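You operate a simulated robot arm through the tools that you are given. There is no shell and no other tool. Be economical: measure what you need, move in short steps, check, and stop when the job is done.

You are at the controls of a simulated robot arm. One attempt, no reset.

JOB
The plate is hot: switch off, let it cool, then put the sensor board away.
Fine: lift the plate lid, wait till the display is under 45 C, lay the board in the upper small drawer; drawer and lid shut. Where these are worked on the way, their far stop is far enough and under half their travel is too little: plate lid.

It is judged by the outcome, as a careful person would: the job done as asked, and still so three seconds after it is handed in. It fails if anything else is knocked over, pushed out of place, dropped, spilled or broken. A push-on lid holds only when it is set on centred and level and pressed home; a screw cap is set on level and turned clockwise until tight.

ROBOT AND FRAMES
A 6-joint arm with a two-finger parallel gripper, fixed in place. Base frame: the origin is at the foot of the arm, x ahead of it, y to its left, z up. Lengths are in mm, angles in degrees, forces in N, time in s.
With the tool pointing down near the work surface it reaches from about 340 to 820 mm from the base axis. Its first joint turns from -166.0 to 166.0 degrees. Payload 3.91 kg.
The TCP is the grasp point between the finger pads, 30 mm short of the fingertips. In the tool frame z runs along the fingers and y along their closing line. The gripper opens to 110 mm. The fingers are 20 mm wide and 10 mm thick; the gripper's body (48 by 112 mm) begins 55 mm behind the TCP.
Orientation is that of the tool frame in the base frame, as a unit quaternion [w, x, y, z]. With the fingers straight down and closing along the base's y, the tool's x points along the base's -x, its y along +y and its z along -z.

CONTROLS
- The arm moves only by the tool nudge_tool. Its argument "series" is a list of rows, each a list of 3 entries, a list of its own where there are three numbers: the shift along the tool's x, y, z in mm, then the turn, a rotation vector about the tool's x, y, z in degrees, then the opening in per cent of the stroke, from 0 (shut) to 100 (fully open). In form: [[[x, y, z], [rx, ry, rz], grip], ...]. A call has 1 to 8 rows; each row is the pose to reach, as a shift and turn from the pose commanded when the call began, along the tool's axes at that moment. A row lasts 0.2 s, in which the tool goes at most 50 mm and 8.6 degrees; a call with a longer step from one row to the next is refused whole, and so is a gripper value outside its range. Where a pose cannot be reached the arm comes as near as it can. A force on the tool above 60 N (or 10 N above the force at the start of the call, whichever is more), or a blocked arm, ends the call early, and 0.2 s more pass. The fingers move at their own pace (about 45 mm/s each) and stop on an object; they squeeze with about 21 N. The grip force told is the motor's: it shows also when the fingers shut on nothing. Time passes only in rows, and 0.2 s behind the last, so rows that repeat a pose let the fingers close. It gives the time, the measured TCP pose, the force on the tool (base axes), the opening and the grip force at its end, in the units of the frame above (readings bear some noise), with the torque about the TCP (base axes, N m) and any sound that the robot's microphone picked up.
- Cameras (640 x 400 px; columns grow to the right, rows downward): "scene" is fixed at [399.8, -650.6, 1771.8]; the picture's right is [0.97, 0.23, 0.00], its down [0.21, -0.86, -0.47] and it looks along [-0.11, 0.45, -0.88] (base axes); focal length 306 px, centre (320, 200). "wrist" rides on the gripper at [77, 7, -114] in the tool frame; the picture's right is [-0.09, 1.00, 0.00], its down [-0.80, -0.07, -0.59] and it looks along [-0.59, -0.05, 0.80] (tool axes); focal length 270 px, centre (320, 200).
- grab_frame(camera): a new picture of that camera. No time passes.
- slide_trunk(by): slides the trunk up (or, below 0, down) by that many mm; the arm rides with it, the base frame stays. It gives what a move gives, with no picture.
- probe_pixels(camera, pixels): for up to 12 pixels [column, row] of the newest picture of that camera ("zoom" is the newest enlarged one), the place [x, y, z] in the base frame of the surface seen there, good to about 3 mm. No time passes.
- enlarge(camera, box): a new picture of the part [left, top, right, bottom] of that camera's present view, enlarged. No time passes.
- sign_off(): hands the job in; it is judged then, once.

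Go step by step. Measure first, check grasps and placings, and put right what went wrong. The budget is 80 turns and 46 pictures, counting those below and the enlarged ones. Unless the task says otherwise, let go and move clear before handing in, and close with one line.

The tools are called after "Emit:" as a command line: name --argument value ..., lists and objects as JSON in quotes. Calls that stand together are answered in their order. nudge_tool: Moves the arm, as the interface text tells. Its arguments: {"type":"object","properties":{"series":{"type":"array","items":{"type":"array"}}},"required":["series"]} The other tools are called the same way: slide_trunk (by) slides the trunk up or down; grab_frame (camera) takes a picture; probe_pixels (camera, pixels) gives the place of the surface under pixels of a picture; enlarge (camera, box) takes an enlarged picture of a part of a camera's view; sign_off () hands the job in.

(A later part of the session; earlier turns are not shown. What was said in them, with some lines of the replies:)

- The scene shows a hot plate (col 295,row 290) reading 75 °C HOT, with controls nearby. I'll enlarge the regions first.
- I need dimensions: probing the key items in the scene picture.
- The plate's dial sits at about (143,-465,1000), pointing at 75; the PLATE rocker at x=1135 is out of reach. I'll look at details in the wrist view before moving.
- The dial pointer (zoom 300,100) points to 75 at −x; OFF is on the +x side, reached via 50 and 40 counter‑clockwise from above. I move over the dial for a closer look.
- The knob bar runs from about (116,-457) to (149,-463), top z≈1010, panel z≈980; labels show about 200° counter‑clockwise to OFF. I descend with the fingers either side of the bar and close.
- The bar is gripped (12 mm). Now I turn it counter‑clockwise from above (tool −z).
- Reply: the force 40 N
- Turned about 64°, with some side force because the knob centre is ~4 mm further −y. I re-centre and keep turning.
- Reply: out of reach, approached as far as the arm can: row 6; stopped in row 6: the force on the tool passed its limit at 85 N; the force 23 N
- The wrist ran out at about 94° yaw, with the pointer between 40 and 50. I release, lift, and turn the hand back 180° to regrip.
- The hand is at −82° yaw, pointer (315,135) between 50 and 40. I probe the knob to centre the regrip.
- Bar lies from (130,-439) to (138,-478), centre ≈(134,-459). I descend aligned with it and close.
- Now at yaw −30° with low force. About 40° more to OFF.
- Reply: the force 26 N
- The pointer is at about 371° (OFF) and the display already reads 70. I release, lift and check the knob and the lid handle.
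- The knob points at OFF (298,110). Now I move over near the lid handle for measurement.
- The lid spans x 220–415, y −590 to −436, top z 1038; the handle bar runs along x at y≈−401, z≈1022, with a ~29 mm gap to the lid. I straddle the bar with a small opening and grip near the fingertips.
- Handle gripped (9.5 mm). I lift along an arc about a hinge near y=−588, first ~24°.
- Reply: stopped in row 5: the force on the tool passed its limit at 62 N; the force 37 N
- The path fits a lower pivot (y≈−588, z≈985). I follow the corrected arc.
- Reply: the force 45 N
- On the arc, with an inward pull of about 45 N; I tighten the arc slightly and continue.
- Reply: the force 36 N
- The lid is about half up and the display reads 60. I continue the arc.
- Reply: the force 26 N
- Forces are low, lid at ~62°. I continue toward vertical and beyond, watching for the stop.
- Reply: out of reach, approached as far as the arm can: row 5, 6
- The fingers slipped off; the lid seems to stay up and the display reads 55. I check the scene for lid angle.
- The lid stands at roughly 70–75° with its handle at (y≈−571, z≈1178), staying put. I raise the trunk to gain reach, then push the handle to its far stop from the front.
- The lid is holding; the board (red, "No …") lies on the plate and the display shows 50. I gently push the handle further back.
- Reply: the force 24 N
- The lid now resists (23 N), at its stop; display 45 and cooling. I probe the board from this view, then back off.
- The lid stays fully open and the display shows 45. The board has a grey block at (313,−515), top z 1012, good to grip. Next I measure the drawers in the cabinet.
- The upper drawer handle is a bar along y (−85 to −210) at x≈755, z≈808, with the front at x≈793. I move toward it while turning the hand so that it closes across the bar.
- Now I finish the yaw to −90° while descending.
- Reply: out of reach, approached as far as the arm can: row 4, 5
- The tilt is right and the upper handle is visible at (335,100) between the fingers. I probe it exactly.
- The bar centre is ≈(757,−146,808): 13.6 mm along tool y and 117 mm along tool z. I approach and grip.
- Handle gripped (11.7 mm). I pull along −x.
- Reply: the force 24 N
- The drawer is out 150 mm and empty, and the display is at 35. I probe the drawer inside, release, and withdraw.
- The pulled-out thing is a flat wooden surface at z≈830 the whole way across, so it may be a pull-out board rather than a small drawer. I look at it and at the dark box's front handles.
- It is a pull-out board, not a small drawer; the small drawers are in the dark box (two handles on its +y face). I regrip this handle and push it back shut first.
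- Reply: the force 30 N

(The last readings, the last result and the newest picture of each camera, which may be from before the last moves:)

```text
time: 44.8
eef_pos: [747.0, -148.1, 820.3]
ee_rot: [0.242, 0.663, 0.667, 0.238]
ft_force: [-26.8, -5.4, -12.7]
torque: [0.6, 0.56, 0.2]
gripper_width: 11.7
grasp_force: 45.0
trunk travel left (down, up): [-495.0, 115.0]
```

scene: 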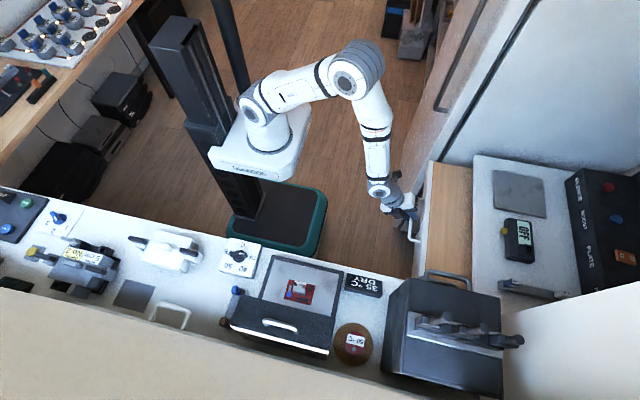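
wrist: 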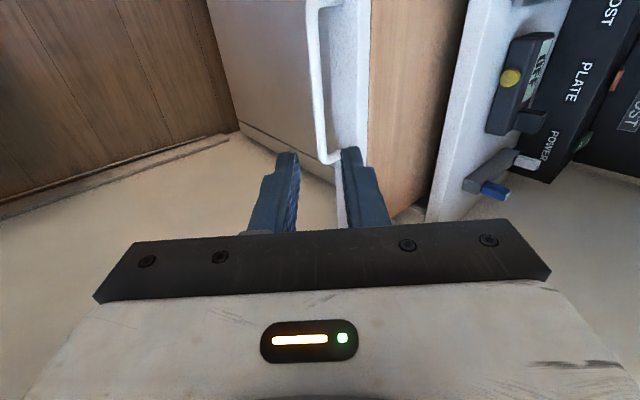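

It is back at its original position (x 747) with a stop force. I release, withdraw, and measure the dark box's front.

Emit:
nudge_tool --series '[[[0, 0, 0], [0, 0, 0], 22], [[0, 0, 0], [0, 0, 0], 22], [[0, 0, -40], [0, 0, 0], 22], [[0, 0, -85], [0, 0, 0], 22], [[0, 0, -130], [0, 0, 0], 22], [[0, -40, -160], [8, 0, 0], 22], [[0, -80, -190], [16, 0, 0], 22], [[0, -120, -220], [24, 0, 0], 22]]'

Emit:
grab_frame --camera "scene"

Emit:
probe_pixels --camera "scene" --pixels '[[427, 272], [428, 282], [445, 272], [468, 280], [469, 290], [400, 282], [495, 298], [390, 365], [500, 345], [440, 277], [432, 271], [457, 300]]'

Emit:
enlarge --camera "scene" --box '[375, 255, 535, 400]'

```text
time: 46.6
eef_pos: [516.2, -148.6, 914.7]
ee_rot: [0.101, 0.698, 0.703, 0.095]
ft_force: [-0.6, 0.4, -0.1]
torque: [0.0, -0.04, -0.01]
gripper_width: 24.2
grasp_force: 0.1
trunk travel left (down, up): [-495.0, 115.0]
```

```text
12 pictures are left
```

scene: 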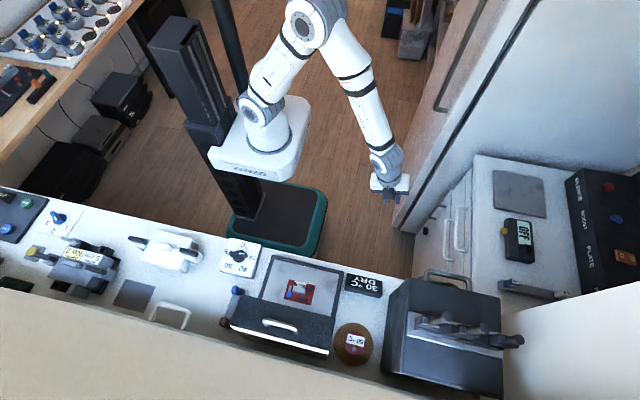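

```text
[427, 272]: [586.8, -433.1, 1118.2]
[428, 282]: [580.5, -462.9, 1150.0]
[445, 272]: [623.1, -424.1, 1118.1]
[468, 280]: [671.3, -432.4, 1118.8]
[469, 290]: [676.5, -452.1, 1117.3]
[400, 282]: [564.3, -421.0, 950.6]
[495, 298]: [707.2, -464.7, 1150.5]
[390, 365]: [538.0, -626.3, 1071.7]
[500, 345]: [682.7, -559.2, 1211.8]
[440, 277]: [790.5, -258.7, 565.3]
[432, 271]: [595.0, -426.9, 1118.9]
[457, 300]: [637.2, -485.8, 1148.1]
```

```text
2.76 times, centred on (455, 328) of scene
```

zoom: 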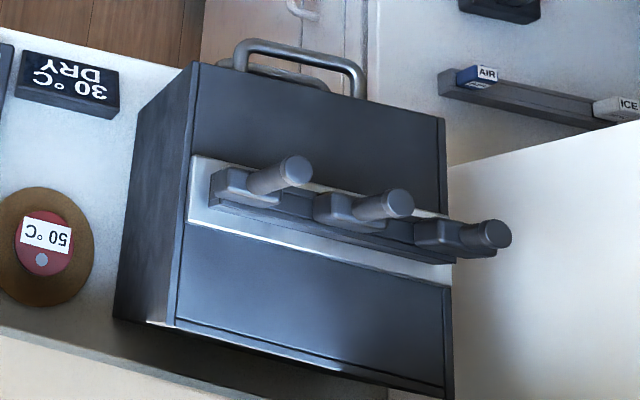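

The dark box front is at y≈−463 with its upper handle bar at (x 583–678, y≈−424, z≈1114); display 30. I raise the trunk, straighten the hand and turn it back to look at that front.

Emit:
slide_trunk --by 110

Emit:
nudge_tool --series '[[[0, 0, -10], [8, 0, 0], 22], [[0, 0, -20], [15.9, 0, 0], 22]]'

Emit:
nudge_tool --series '[[[-10, 0, -25], [0, 0, -8.5], 22], [[-20, 0, -50], [0, 0, -17], 22], [[-30, 0, -75], [0, 0, -25.5], 22], [[-45, 0, -100], [0, 0, -34], 22], [[-60, 0, -125], [0, 0, -42.5], 22], [[-75, 0, -150], [0, 0, -51], 22], [[-90, 0, -175], [0, 0, -59.5], 22], [[-105, 0, -200], [0, 0, -68], 22]]'

Emit:
nudge_tool --series '[[[0, 0, 0], [0, 0, -8], 22], [[0, 0, 0], [0, 0, -16], 22], [[0, 0, 0], [0, 0, -22], 22]]'

Emit:
grab_frame --camera "wrist"

```text
time: 48.0
eef_pos: [516.9, -148.6, 1024.2]
ee_rot: [0.099, 0.697, 0.703, 0.096]
ft_force: [0.4, 0.0, 0.3]
torque: [0.01, 0.0, 0.0]
gripper_width: 24.0
grasp_force: 0.1
trunk travel left (down, up): [-605.0, 5.0]
```

```text
time: 48.6
eef_pos: [511.2, -148.4, 1043.2]
ee_rot: [0.002, 0.705, 0.71, -0.004]
ft_force: [0.0, 0.6, 0.0]
torque: [-0.02, -0.01, -0.01]
gripper_width: 24.4
grasp_force: 0.1
trunk travel left (down, up): [-605.0, 5.0]
```

```text
time: 50.4
eef_pos: [511.7, -253.0, 1244.3]
ee_rot: [0.001, 0.187, 0.982, -0.004]
ft_force: [-0.2, -1.2, -0.4]
torque: [0.02, -0.02, -0.01]
gripper_width: 24.4
grasp_force: 0.1
trunk travel left (down, up): [-605.0, 5.0]
```

```text
time: 51.2
eef_pos: [512.3, -252.4, 1245.0]
ee_rot: [0.0, -0.004, 1.0, -0.003]
ft_force: [-0.5, 0.1, -0.1]
torque: [0.01, -0.02, 0.01]
gripper_width: 24.1
grasp_force: 0.2
trunk travel left (down, up): [-605.0, 5.0]
```

```text
10 pictures are left
```

wrist: 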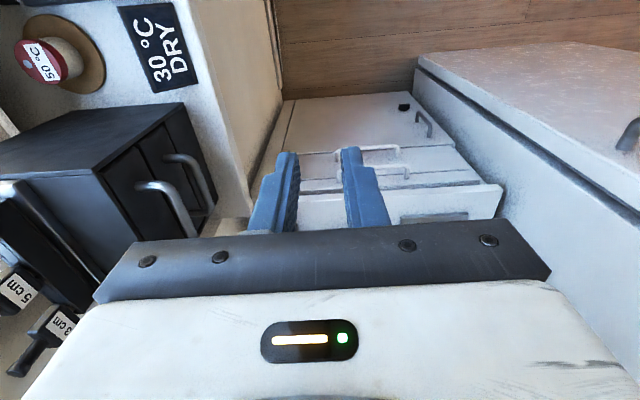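

The dark box clearly has two small drawers with handles (165,190 upper; 190,170 lower). I probe the upper one.

Emit:
probe_pixels --camera "wrist" --pixels '[[140, 186], [168, 190], [180, 210], [193, 232], [125, 155], [102, 170], [150, 150], [195, 170], [180, 108], [110, 210], [200, 190]]'

```text
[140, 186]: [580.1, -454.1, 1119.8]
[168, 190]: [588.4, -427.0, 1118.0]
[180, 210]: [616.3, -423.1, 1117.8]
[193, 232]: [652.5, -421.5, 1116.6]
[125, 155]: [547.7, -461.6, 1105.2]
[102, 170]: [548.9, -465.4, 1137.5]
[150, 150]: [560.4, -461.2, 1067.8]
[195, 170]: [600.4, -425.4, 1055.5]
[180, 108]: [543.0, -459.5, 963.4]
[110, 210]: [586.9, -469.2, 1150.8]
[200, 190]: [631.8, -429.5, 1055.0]
```

Upper bar centre ≈(630,−425,1113). I move over and grip it vertically.

Emit:
nudge_tool --series '[[[-25, -36, 0], [0, 0, 0], 22], [[-50, -72, 0], [0, 0, 0], 22], [[-75, -108, 0], [0, 0, 0], 22], [[-97, -143, 0], [0, 0, 0], 22], [[-118, -173, 10], [0, 0, 0], 22], [[-118, -173, 50], [0, 0, 0], 22], [[-118, -173, 85], [0, 0, 0], 22], [[-118, -173, 111], [0, 0, 0], 22]]'

Emit:
nudge_tool --series '[[[0, 0, 0], [0, 0, 0], 0], [[0, 0, 0], [0, 0, 0], 0], [[0, 10, 0], [0, 0, 0], 0], [[0, 25, 0], [0, 0, 0], 0], [[0, 45, 0], [0, 0, 0], 0], [[0, 65, 0], [0, 0, 0], 0], [[0, 85, 0], [0, 0, 0], 0], [[0, 105, 0], [0, 0, 0], 0]]'

```text
time: 53.0
eef_pos: [631.8, -425.6, 1133.9]
ee_rot: [0.0, -0.003, 1.0, -0.003]
ft_force: [-0.6, -0.1, 0.0]
torque: [0.0, 0.0, -0.02]
gripper_width: 24.1
grasp_force: 0.1
trunk travel left (down, up): [-605.0, 5.0]
```

```text
time: 54.8
eef_pos: [632.3, -319.0, 1134.8]
ee_rot: [0.001, -0.003, 1.0, -0.005]
ft_force: [14.2, 1.7, 12.0]
torque: [-0.13, 0.06, 0.32]
gripper_width: 11.3
grasp_force: 44.4
trunk travel left (down, up): [-605.0, 5.0]
```

Still gripping (11.3 mm) and 106 mm out. I pull a bit further and look.

Emit:
nudge_tool --series '[[[0, 12, 0], [0, 0, 0], 0], [[0, 24, 0], [0, 0, 0], 0], [[0, 36, 0], [0, 0, 0], 0]]'

Emit:
enlarge --camera "scene" --box '[330, 160, 530, 320]'

```text
time: 55.6
eef_pos: [631.7, -301.7, 1134.0]
ee_rot: [0.005, -0.002, 1.0, -0.013]
ft_force: [9.0, -25.6, -8.3]
torque: [-0.65, -0.39, 0.54]
gripper_width: 11.4
grasp_force: 45.3
trunk travel left (down, up): [-605.0, 5.0]
stopped in row 3: the force on the tool passed its limit at 68 N (the readings are from after the stop); the commanded pose is now the measured one
```

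```text
2.50 times, centred on (430, 240) of scene
```

zoom: 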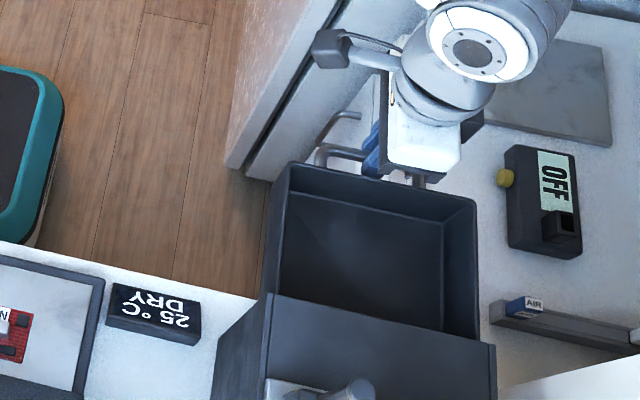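

The drawer is fully out at its stop and empty. I probe its interior and release upward.

Emit:
probe_pixels --camera "zoom" --pixels '[[300, 200], [430, 230], [290, 290], [430, 300], [360, 250], [285, 175], [470, 205], [380, 190], [350, 345]]'

Emit:
nudge_tool --series '[[[0, 0, 0], [0, 0, 0], 22], [[0, 0, 0], [0, 0, 0], 22], [[0, 0, -40], [0, 0, 0], 22], [[0, 0, -90], [0, 0, 0], 22], [[48, 0, -110], [0, 0, 0], 40], [[96, 0, -110], [0, 0, 0], 40], [[144, 0, -110], [0, 0, 0], 40], [[190, 0, -110], [0, 0, 0], 40]]'

```text
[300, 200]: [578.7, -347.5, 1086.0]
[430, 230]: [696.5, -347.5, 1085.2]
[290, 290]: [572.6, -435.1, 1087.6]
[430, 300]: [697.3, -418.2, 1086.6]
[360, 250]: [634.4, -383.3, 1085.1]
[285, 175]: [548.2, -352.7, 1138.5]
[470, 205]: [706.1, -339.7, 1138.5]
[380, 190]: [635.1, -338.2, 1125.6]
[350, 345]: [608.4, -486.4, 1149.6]
```

```text
refused: row 5 steps farther than a row can; nothing moved
```

The drawer floor is at z 1086, x 560–705, y −340 to −462. Redo the release and move with smaller steps.

Emit:
nudge_tool --series '[[[0, 0, 0], [0, 0, 0], 22], [[0, 0, 0], [0, 0, 0], 22], [[0, 0, -40], [0, 0, 0], 22], [[0, 0, -90], [0, 0, 0], 22], [[45, 0, -110], [0, 0, 0], 40], [[94, 0, -110], [0, 0, 0], 40], [[143, 0, -110], [0, 0, 0], 40], [[190, 0, -110], [0, 0, 0], 40]]'

```text
time: 57.4
eef_pos: [436.6, -294.5, 1246.0]
ee_rot: [0.005, -0.001, 1.0, -0.012]
ft_force: [-0.7, 0.6, 0.6]
torque: [-0.02, -0.03, -0.03]
gripper_width: 44.0
grasp_force: 0.0
trunk travel left (down, up): [-605.0, 5.0]
```

Before going in for the board I check how close the open lid stands, using the last scene frame (lid unchanged).

Emit:
probe_pixels --camera "scene" --pixels '[[262, 300], [300, 313], [335, 315], [330, 350], [245, 335], [290, 345], [280, 325], [290, 310], [300, 290], [290, 296], [313, 295], [362, 284]]'

Emit:
nudge_tool --series '[[[30, -30, 0], [-1.4, 0.6, 0], 40], [[60, -60, 0], [-1.4, 0.6, 0], 40], [[90, -95, 0], [-1.4, 0.6, 0], 40], [[95, -140, 30], [-1.4, 0.6, 0], 40]]'

Emit:
grab_frame --camera "wrist"

```text
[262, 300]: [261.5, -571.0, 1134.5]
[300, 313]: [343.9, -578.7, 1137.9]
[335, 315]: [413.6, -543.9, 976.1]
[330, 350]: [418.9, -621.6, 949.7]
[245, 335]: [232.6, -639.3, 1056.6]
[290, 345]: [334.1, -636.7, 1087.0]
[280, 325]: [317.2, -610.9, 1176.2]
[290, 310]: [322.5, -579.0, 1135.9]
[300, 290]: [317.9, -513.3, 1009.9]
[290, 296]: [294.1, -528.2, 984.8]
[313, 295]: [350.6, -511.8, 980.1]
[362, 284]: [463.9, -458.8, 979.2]
```

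```text
refused: row 4 steps farther than a row can; nothing moved
```

```text
8 pictures are left
```

wrist: 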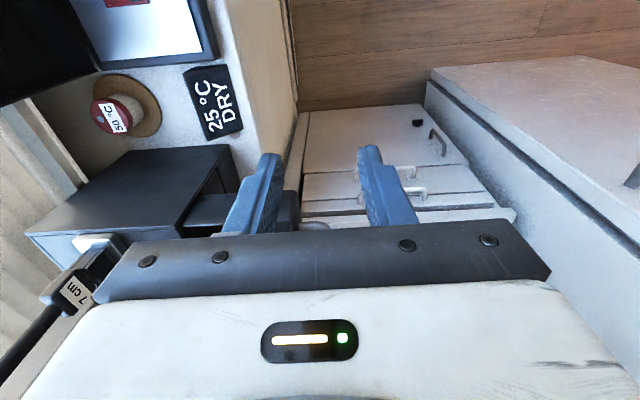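

The lid rim is at y≈−571 at z 1135, too near for the hand's 112 mm width along y. So I'll turn the hand −90° (closing along x) to grip the block, with only 48 mm of body in y.

Emit:
nudge_tool --series '[[[16, -15, 0], [0, 0, 8.5], 45], [[32, -30, 0], [0, 0, 17], 45], [[48, -45, 0], [0, 0, 25.5], 45], [[64, -60, 0], [0, 0, 34], 60], [[80, -75, 0], [0, 0, 42.5], 60], [[96, -90, 0], [0, 0, 51], 60], [[112, -108, 0], [0, 0, 59.5], 60], [[123, -125, 0], [0, 0, 68], 60]]'

Emit:
nudge_tool --series '[[[0, 0, 0], [0, 0, 8], 60], [[0, 0, 0], [0, 0, 16], 60], [[0, 0, 0], [0, 0, 22.2], 60]]'

```text
time: 59.2
eef_pos: [316.6, -420.3, 1246.5]
ee_rot: [0.01, 0.559, 0.829, -0.007]
ft_force: [-0.1, 0.6, 0.4]
torque: [-0.02, -0.02, 0.0]
gripper_width: 65.9
grasp_force: 0.2
trunk travel left (down, up): [-605.0, 5.0]
```

```text
time: 60.0
eef_pos: [316.2, -419.3, 1248.5]
ee_rot: [0.012, 0.708, 0.706, -0.004]
ft_force: [-0.2, 0.3, 0.4]
torque: [-0.02, 0.03, 0.02]
gripper_width: 65.9
grasp_force: 0.0
trunk travel left (down, up): [-605.0, 5.0]
```

Yaw is −90°. I correct a 1.5° tilt, come down a bit and look at the block.

Emit:
nudge_tool --series '[[[0, 0, 30], [0.65, 1.3, 0], 60], [[-10, 0, 70], [0.65, 1.3, 0], 60]]'

Emit:
enlarge --camera "wrist" --box '[220, 0, 420, 160]'

```text
time: 60.6
eef_pos: [317.4, -430.4, 1178.0]
ee_rot: [-0.001, 0.708, 0.706, -0.001]
ft_force: [0.2, 0.2, 0.1]
torque: [0.01, 0.0, 0.01]
gripper_width: 66.0
grasp_force: 0.1
trunk travel left (down, up): [-605.0, 5.0]
```

```text
2.50 times, centred on (320, 80) of wrist
```

zoom: 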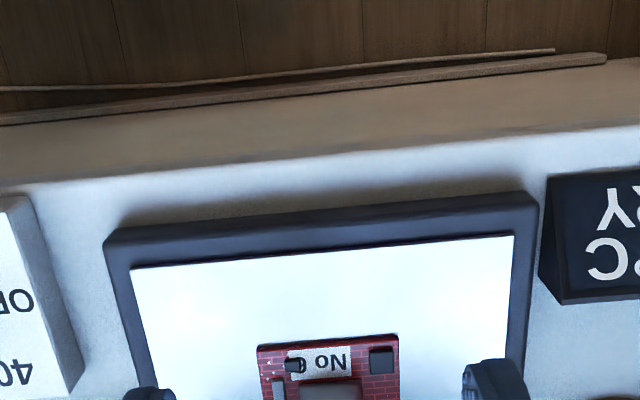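

The block is at the bottom edge of that crop; one more crop lower down.

Emit:
enlarge --camera "wrist" --box '[250, 120, 390, 240]'

Emit:
probe_pixels --camera "zoom" --pixels '[[260, 160], [320, 160], [380, 160], [320, 130], [280, 190], [360, 190], [320, 200], [320, 240], [200, 180], [440, 180]]'

```text
3.33 times, centred on (320, 180) of wrist
```

zoom: 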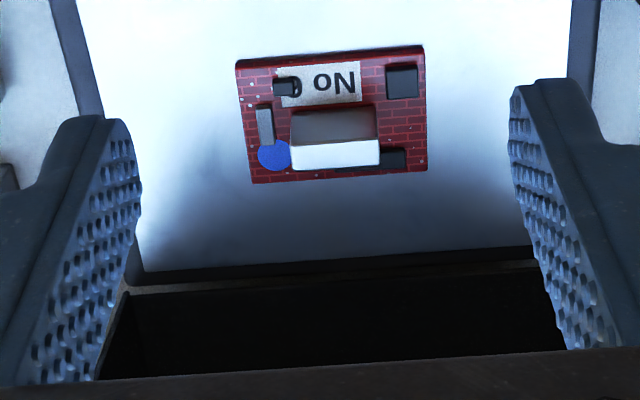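

```text
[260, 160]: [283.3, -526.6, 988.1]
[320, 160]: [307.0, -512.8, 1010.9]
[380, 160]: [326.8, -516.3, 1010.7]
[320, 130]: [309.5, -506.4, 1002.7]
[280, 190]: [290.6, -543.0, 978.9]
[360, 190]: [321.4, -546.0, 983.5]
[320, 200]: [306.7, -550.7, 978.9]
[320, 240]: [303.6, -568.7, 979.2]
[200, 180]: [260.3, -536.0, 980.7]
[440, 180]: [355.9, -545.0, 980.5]
```

The block spans x 297–327, y ≈ −507…−518, top z 1011. I move above it, descend and grip its ends.

Emit:
nudge_tool --series '[[[-42, -5.4, 0], [0, 0, 0], 50], [[-82.6, -5.4, 10], [0, 0, 0], 50], [[-82.6, -5.4, 58], [0, 0, 0], 50], [[-82.6, -5.4, 105], [0, 0, 0], 50], [[-82.6, -5.4, 138], [0, 0, 0], 50], [[-82.6, -5.4, 152], [0, 0, 0], 50]]'

Emit:
nudge_tool --series '[[[0, 0, 0], [0, 0, 0], 0], [[0, 0, 0], [0, 0, 0], 0], [[0, 0, 0], [0, 0, 0], 0]]'

```text
time: 62.0
eef_pos: [312.6, -513.6, 1023.8]
ee_rot: [-0.001, 0.707, 0.707, -0.001]
ft_force: [-0.1, 0.3, 0.3]
torque: [0.0, 0.01, 0.0]
gripper_width: 55.2
grasp_force: 0.0
trunk travel left (down, up): [-605.0, 5.0]
```

```text
time: 62.8
eef_pos: [313.7, -512.4, 1026.7]
ee_rot: [0.0, 0.707, 0.707, -0.001]
ft_force: [-0.2, -0.1, 1.0]
torque: [-0.05, 0.02, 0.05]
gripper_width: 31.3
grasp_force: 20.6
trunk travel left (down, up): [-605.0, 5.0]
```

The block is gripped (31.3 mm). I lift the board clear.

Emit:
nudge_tool --series '[[[0, 0, -20], [0, 0, 0], 0], [[0, 0, -60], [0, 0, 0], 0], [[0, 0, -105], [0, 0, 0], 0], [[0, 0, -150], [0, 0, 0], 0], [[0, 0, -195], [0, 0, 0], 0], [[40, 0, -205], [0, 0, 0], 0], [[80, 0, -205], [0, 0, 0], 0], [[113, 0, -205], [0, 0, 0], 0]]'

Emit:
nudge_tool --series '[[[0, 40, 0], [0, 0, 0], 0], [[0, 80, 0], [0, 0, 0], 0], [[0, 120, 0], [0, 0, 0], 0], [[0, 160, 0], [0, 0, 0], 0], [[0, 200, 0], [0, 0, 0], 0], [[0, 240, 0], [0, 0, 0], 0], [[0, 280, 0], [0, 0, 0], 0], [[0, 319, 0], [0, 0, 0], 0]]'

Emit:
enlarge --camera "scene" --box '[220, 160, 540, 360]'

```text
time: 64.6
eef_pos: [312.7, -399.2, 1231.6]
ee_rot: [-0.001, 0.708, 0.706, -0.001]
ft_force: [0.1, -0.2, -0.9]
torque: [-0.02, 0.02, -0.01]
gripper_width: 30.7
grasp_force: 21.2
trunk travel left (down, up): [-605.0, 5.0]
```

```text
time: 66.4
eef_pos: [633.3, -401.0, 1227.9]
ee_rot: [0.0, 0.707, 0.707, -0.001]
ft_force: [-0.3, -0.5, -0.3]
torque: [-0.02, 0.05, -0.03]
gripper_width: 31.1
grasp_force: 20.9
trunk travel left (down, up): [-605.0, 5.0]
```

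```text
2.00 times, centred on (380, 260) of scene
```

zoom: 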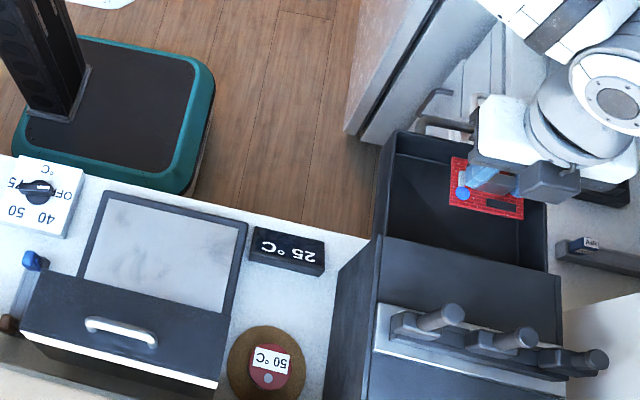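

The board is held level over the drawer. I lower it onto the floor (TCP ≈1131) and release.

Emit:
nudge_tool --series '[[[0, 0, 40], [0, 0, 0], 0], [[0, 0, 75], [0, 0, 0], 0], [[0, 0, 88], [0, 0, 0], 0], [[0, 0, 94], [0, 0, 0], 0], [[0, 0, 96], [0, 0, 0], 0]]'

```text
time: 67.6
eef_pos: [631.5, -400.6, 1134.4]
ee_rot: [-0.001, 0.707, 0.707, -0.001]
ft_force: [0.3, -0.1, 0.5]
torque: [0.03, -0.01, 0.02]
gripper_width: 30.8
grasp_force: 21.2
trunk travel left (down, up): [-605.0, 5.0]
```

No contact force yet at z 1134; I lower a few millimetres more.

Emit:
nudge_tool --series '[[[0, 0, 1.5], [0, 0, 0], 0], [[0, 0, 3], [0, 0, 0], 0]]'

```text
time: 68.2
eef_pos: [631.1, -401.0, 1132.6]
ee_rot: [-0.001, 0.707, 0.707, -0.001]
ft_force: [-0.7, -0.3, -0.9]
torque: [-0.04, -0.02, 0.01]
gripper_width: 31.0
grasp_force: 20.9
trunk travel left (down, up): [-605.0, 5.0]
```

Emit:
nudge_tool --series '[[[0, 0, 1], [0, 0, 0], 0], [[0, 0, 2], [0, 0, 0], 0], [[0, 0, 3], [0, 0, 0], 0]]'

```text
time: 69.0
eef_pos: [631.4, -399.3, 1130.4]
ee_rot: [0.002, 0.706, 0.708, 0.001]
ft_force: [4.5, -2.2, 18.2]
torque: [0.02, -0.12, -0.01]
gripper_width: 31.2
grasp_force: 21.3
trunk travel left (down, up): [-605.0, 5.0]
```

Contact (18 N up). Release and rise.

Emit:
nudge_tool --series '[[[0, 0, -1], [0, 0, 0], 0], [[0, 0, -1], [0, 0, 0], 48], [[0, 0, -1], [0, 0, 0], 48], [[0, 0, -30], [0, 0, 0], 48], [[0, 0, -75], [0, 0, 0], 48], [[0, 0, -115], [0, 0, 0], 48]]'

Emit:
enlarge --camera "scene" --box '[350, 200, 510, 300]'

```text
time: 70.4
eef_pos: [630.5, -400.3, 1240.3]
ee_rot: [-0.001, 0.707, 0.707, -0.001]
ft_force: [0.1, -0.6, -0.3]
torque: [0.02, -0.01, 0.0]
gripper_width: 53.1
grasp_force: 0.1
trunk travel left (down, up): [-605.0, 5.0]
```

```text
4.00 times, centred on (430, 250) of scene
```

zoom: 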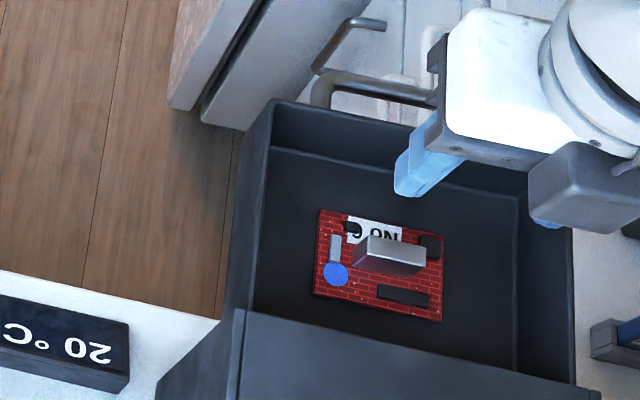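

The board lies flat in the drawer. I close the fingers, go in front of the handle (bar now at y≈−301) and push it shut slowly.

Emit:
nudge_tool --series '[[[45, 0, 0], [0, 0, 0], 0], [[90, 0, 0], [0, 0, 0], 0], [[145, 0, 0], [0, 0, 0], 0]]'

Emit:
nudge_tool --series '[[[45, 0, 0], [0, 0, 0], 0], [[90, 0, 0], [0, 0, 0], 0], [[138, 0, 0], [0, 0, 0], 0], [[145, 0, 45], [0, 0, 0], 0], [[145, 0, 85], [0, 0, 0], 0], [[145, 0, 108], [0, 0, 0], 0], [[130, 0, 108], [0, 0, 0], 0], [[118, 0, 108], [0, 0, 0], 0]]'

```text
refused: row 3 steps farther than a row can; nothing moved
```

```text
time: 72.2
eef_pos: [632.0, -283.2, 1134.7]
ee_rot: [0.0, 0.707, 0.707, 0.0]
ft_force: [-0.7, -0.2, 0.9]
torque: [-0.02, 0.0, 0.02]
gripper_width: 0.1
grasp_force: 21.2
trunk travel left (down, up): [-605.0, 5.0]
```

Emit:
nudge_tool --series '[[[-10, 0, 0], [0, 0, 0], 0], [[-25, 0, 0], [0, 0, 0], 0], [[-45, 0, 0], [0, 0, 0], 0], [[-65, 0, 0], [0, 0, 0], 0], [[-85, 0, 0], [0, 0, 0], 0], [[-103, 0, 0], [0, 0, 0], 0], [[-117, 0, 0], [0, 0, 0], 0], [[-127, 0, 0], [0, 0, 0], 0]]'

```text
time: 74.0
eef_pos: [631.6, -408.5, 1133.7]
ee_rot: [0.0, 0.707, 0.707, -0.001]
ft_force: [-0.2, 1.0, -0.3]
torque: [0.02, 0.0, 0.01]
gripper_width: 0.0
grasp_force: 21.5
trunk travel left (down, up): [-605.0, 5.0]
```

Almost no force yet; I push a little more to feel the stop.

Emit:
nudge_tool --series '[[[-3, 0, 0], [0, 0, 0], 0], [[-6, 0, 0], [0, 0, 0], 0], [[-9, 0, 0], [0, 0, 0], 0], [[-12, 0, 0], [0, 0, 0], 0]]'

```text
time: 75.0
eef_pos: [631.5, -411.7, 1133.3]
ee_rot: [-0.004, 0.706, 0.708, -0.002]
ft_force: [-8.0, 49.8, -10.5]
torque: [1.2, -0.28, -0.03]
gripper_width: 0.0
grasp_force: 21.0
trunk travel left (down, up): [-605.0, 5.0]
```

Drawer is shut (50 N at the stop). I back off, rise, and turn the hand for the lid.

Emit:
nudge_tool --series '[[[30, 0, 0], [0, 0, 0], 0], [[60, 0, 0], [0, 0, 0], 0], [[60, 0, -45], [0, 0, 0], 0], [[60, 0, -90], [0, 0, 0], 0], [[60, 0, -126], [0, 0, 0], 20], [[60, -45, -126], [0, 0, -8], 22], [[60, -90, -126], [0, 0, -16], 22], [[60, -135, -126], [0, 0, -24], 22]]'

```text
time: 76.8
eef_pos: [494.5, -360.0, 1262.0]
ee_rot: [0.0, 0.544, 0.839, 0.0]
ft_force: [-1.7, -0.4, 0.6]
torque: [-0.01, 0.0, -0.02]
gripper_width: 24.1
grasp_force: 0.1
trunk travel left (down, up): [-605.0, 5.0]
```

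Emit:
nudge_tool --series '[[[-11.5, -29.5, 0], [0, 0, -8.2], 22], [[-23, -59, 0], [0, 0, -16.4], 22], [[-34.5, -88.5, 0], [0, 0, -24.6], 22], [[-46, -118, 0], [0, 0, -32.8], 22], [[-57.5, -147.5, 0], [0, 0, -41], 22], [[-69, -177, 0], [0, 0, -49.2], 22], [[-80.5, -206.5, 0], [0, 0, -57.4], 22], [[-92, -236, 0], [0, 0, -65.8], 22]]'

Emit:
enlarge --camera "scene" --box '[220, 220, 460, 380]'

Emit:
probe_pixels --camera "zoom" --pixels '[[140, 275], [160, 280], [180, 285], [200, 290], [100, 270], [150, 279]]'

```text
time: 78.6
eef_pos: [318.4, -539.8, 1260.6]
ee_rot: [-0.001, 0.001, 1.0, 0.0]
ft_force: [0.4, -0.2, 0.1]
torque: [0.02, -0.05, 0.02]
gripper_width: 24.1
grasp_force: 0.0
trunk travel left (down, up): [-605.0, 5.0]
```

```text
2.50 times, centred on (340, 300) of scene
```

zoom: 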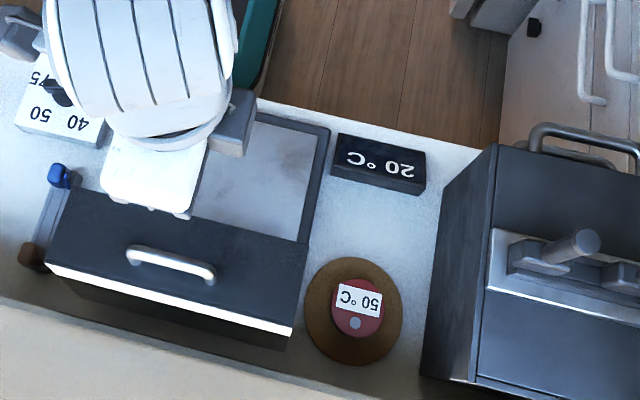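

```text
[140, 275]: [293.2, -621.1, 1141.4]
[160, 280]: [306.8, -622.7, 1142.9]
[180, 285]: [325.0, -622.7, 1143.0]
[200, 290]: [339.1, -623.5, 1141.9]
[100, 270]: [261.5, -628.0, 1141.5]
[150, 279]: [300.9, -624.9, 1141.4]
```

Those points are on the lid face behind the bar; I probe the bar itself (e.g. zoom (165,258)).

Emit:
probe_pixels --camera "zoom" --pixels '[[150, 251], [165, 255], [180, 260], [195, 264], [170, 259], [170, 262], [131, 250], [210, 272]]'

```text
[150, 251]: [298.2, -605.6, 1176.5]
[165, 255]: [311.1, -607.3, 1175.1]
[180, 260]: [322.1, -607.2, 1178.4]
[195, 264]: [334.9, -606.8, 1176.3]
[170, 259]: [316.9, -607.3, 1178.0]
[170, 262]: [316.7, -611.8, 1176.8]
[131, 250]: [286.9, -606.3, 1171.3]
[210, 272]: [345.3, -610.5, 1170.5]
```

Bar centre ≈(316,−608.5,1173). I straddle and grip it.

Emit:
nudge_tool --series '[[[2, -35, 0], [0, 0, 0], 22], [[2, -68.7, 0], [0, 0, 0], 22], [[2, -68.7, 40], [0, 0, 0], 22], [[2, -68.7, 66], [0, 0, 0], 22], [[2, -68.7, 66], [0, 0, 0], 0], [[2, -68.7, 66], [0, 0, 0], 0]]'

```text
time: 80.0
eef_pos: [315.9, -608.2, 1197.9]
ee_rot: [-0.002, 0.002, 1.0, 0.001]
ft_force: [-1.3, 8.4, -6.0]
torque: [0.23, -0.14, 0.21]
gripper_width: 9.5
grasp_force: 39.4
trunk travel left (down, up): [-605.0, 5.0]
```

Gripped. The opening data fit a pivot at (−585, 990) with R≈184.5; I reverse along that arc.

Emit:
nudge_tool --series '[[[0, 11, -1], [0, 0, 0], 0], [[0, 23.8, -1.5], [0, 0, 0], 0], [[0, 36.7, -1], [0, 0, 0], 0], [[0, 49.5, 0.3], [0, 0, 0], 0], [[0, 62.3, 2.5], [0, 0, 0], 0], [[0, 74.7, 5.7], [0, 0, 0], 0]]'

```text
time: 81.4
eef_pos: [316.6, -535.3, 1190.6]
ee_rot: [-0.001, 0.001, 1.0, 0.0]
ft_force: [0.4, 0.4, 0.3]
torque: [-0.02, 0.03, 0.55]
gripper_width: 9.4
grasp_force: 44.8
trunk travel left (down, up): [-605.0, 5.0]
```

Very low force. Continue.

Emit:
nudge_tool --series '[[[0, 12.2, 3.9], [0, 0, 0], 0], [[0, 24.1, 8.8], [0, 0, 0], 0], [[0, 35.7, 14.4], [0, 0, 0], 0], [[0, 46.9, 20.8], [0, 0, 0], 0], [[0, 57.5, 28], [0, 0, 0], 0], [[0, 67.7, 36], [0, 0, 0], 0], [[0, 77.3, 44.6], [0, 0, 0], 0], [[0, 86.2, 53.8], [0, 0, 0], 0]]'

```text
time: 83.2
eef_pos: [316.6, -447.1, 1135.9]
ee_rot: [-0.002, 0.002, 1.0, 0.0]
ft_force: [1.5, -1.5, -0.8]
torque: [-0.19, 0.63, 0.9]
gripper_width: 9.4
grasp_force: 44.8
trunk travel left (down, up): [-605.0, 5.0]
```

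Emit:
nudge_tool --series '[[[0, 8.3, 9.9], [0, 0, 0], 0], [[0, 15.9, 20.3], [0, 0, 0], 0], [[0, 22.7, 31.2], [0, 0, 0], 0], [[0, 28.7, 42.6], [0, 0, 0], 0], [[0, 34, 54.4], [0, 0, 0], 0], [[0, 38.4, 66.5], [0, 0, 0], 0], [[0, 41.9, 78.9], [0, 0, 0], 0], [[0, 44, 88], [0, 0, 0], 0]]'

```text
time: 85.0
eef_pos: [316.2, -403.1, 1048.5]
ee_rot: [-0.001, 0.001, 1.0, 0.0]
ft_force: [-4.5, 4.0, 1.3]
torque: [0.06, 0.92, 0.9]
gripper_width: 9.5
grasp_force: 45.1
trunk travel left (down, up): [-605.0, 5.0]
```

Nearly shut; I press down a few mm to feel the seat.

Emit:
nudge_tool --series '[[[0, 0.5, 2], [0, 0, 0], 0], [[0, 0.8, 4], [0, 0, 0], 0], [[0, 1, 6], [0, 0, 0], 0]]'

```text
time: 85.8
eef_pos: [316.6, -402.3, 1044.5]
ee_rot: [0.001, 0.002, 1.0, -0.002]
ft_force: [-3.5, 3.2, 24.5]
torque: [0.07, 0.78, 0.92]
gripper_width: 9.8
grasp_force: 45.2
trunk travel left (down, up): [-605.0, 5.0]
```

Seated (24 N up). I release, rise straight up and move clear, then check.

Emit:
nudge_tool --series '[[[0, 0, -1], [0, 0, 0], 22], [[0, 0, -1], [0, 0, 0], 22], [[0, 0, -40], [0, 0, 0], 22], [[0, 0, -85], [0, 0, 0], 22], [[0, 0, -130], [0, 0, 0], 22], [[0, 45, -150], [0, 0, 0], 22], [[0, 90, -170], [0, 0, 0], 22], [[0, 130, -190], [0, 0, 0], 22]]'

Emit:
grab_frame --camera "scene"

Emit:
probe_pixels --camera "scene" --pixels '[[300, 290], [270, 260], [330, 320], [310, 300], [427, 272], [445, 272], [468, 280], [456, 228]]'

```text
time: 87.6
eef_pos: [317.0, -271.4, 1236.6]
ee_rot: [0.0, 0.002, 1.0, -0.001]
ft_force: [0.5, -0.3, -0.2]
torque: [-0.01, -0.02, 0.0]
gripper_width: 24.3
grasp_force: 0.0
trunk travel left (down, up): [-605.0, 5.0]
```

```text
2 pictures are left
```

scene: 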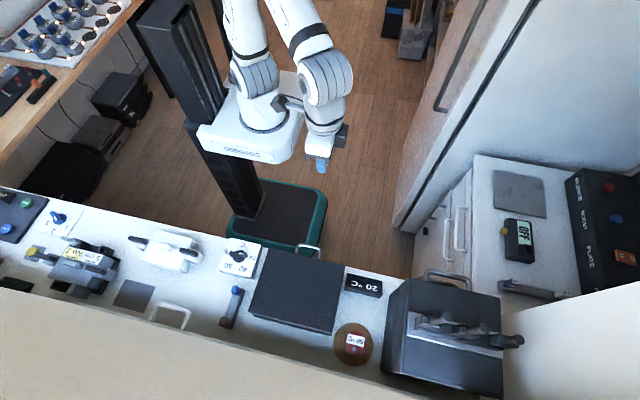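

```text
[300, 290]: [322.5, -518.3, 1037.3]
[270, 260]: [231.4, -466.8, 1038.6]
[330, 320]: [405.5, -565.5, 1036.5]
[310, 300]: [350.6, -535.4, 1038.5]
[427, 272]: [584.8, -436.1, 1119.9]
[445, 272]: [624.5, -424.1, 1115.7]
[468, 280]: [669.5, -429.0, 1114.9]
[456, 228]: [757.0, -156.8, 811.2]
```

The lid is level at z 1037–1038, as at the start. The small drawer's handle and the pull-out board are back in their starting positions. The display reads 20 °C and the arm is clear, so I hand in.

Emit:
sign_off

```text
The job is handed in.
```

The plate is switched off and had cooled to 35 °C before I touched the board. The board is now lying in the upper small drawer, with the drawer and lid both shut. I first opened the white pull-out board on the right cabinet by mistake, and pushed it back shut.
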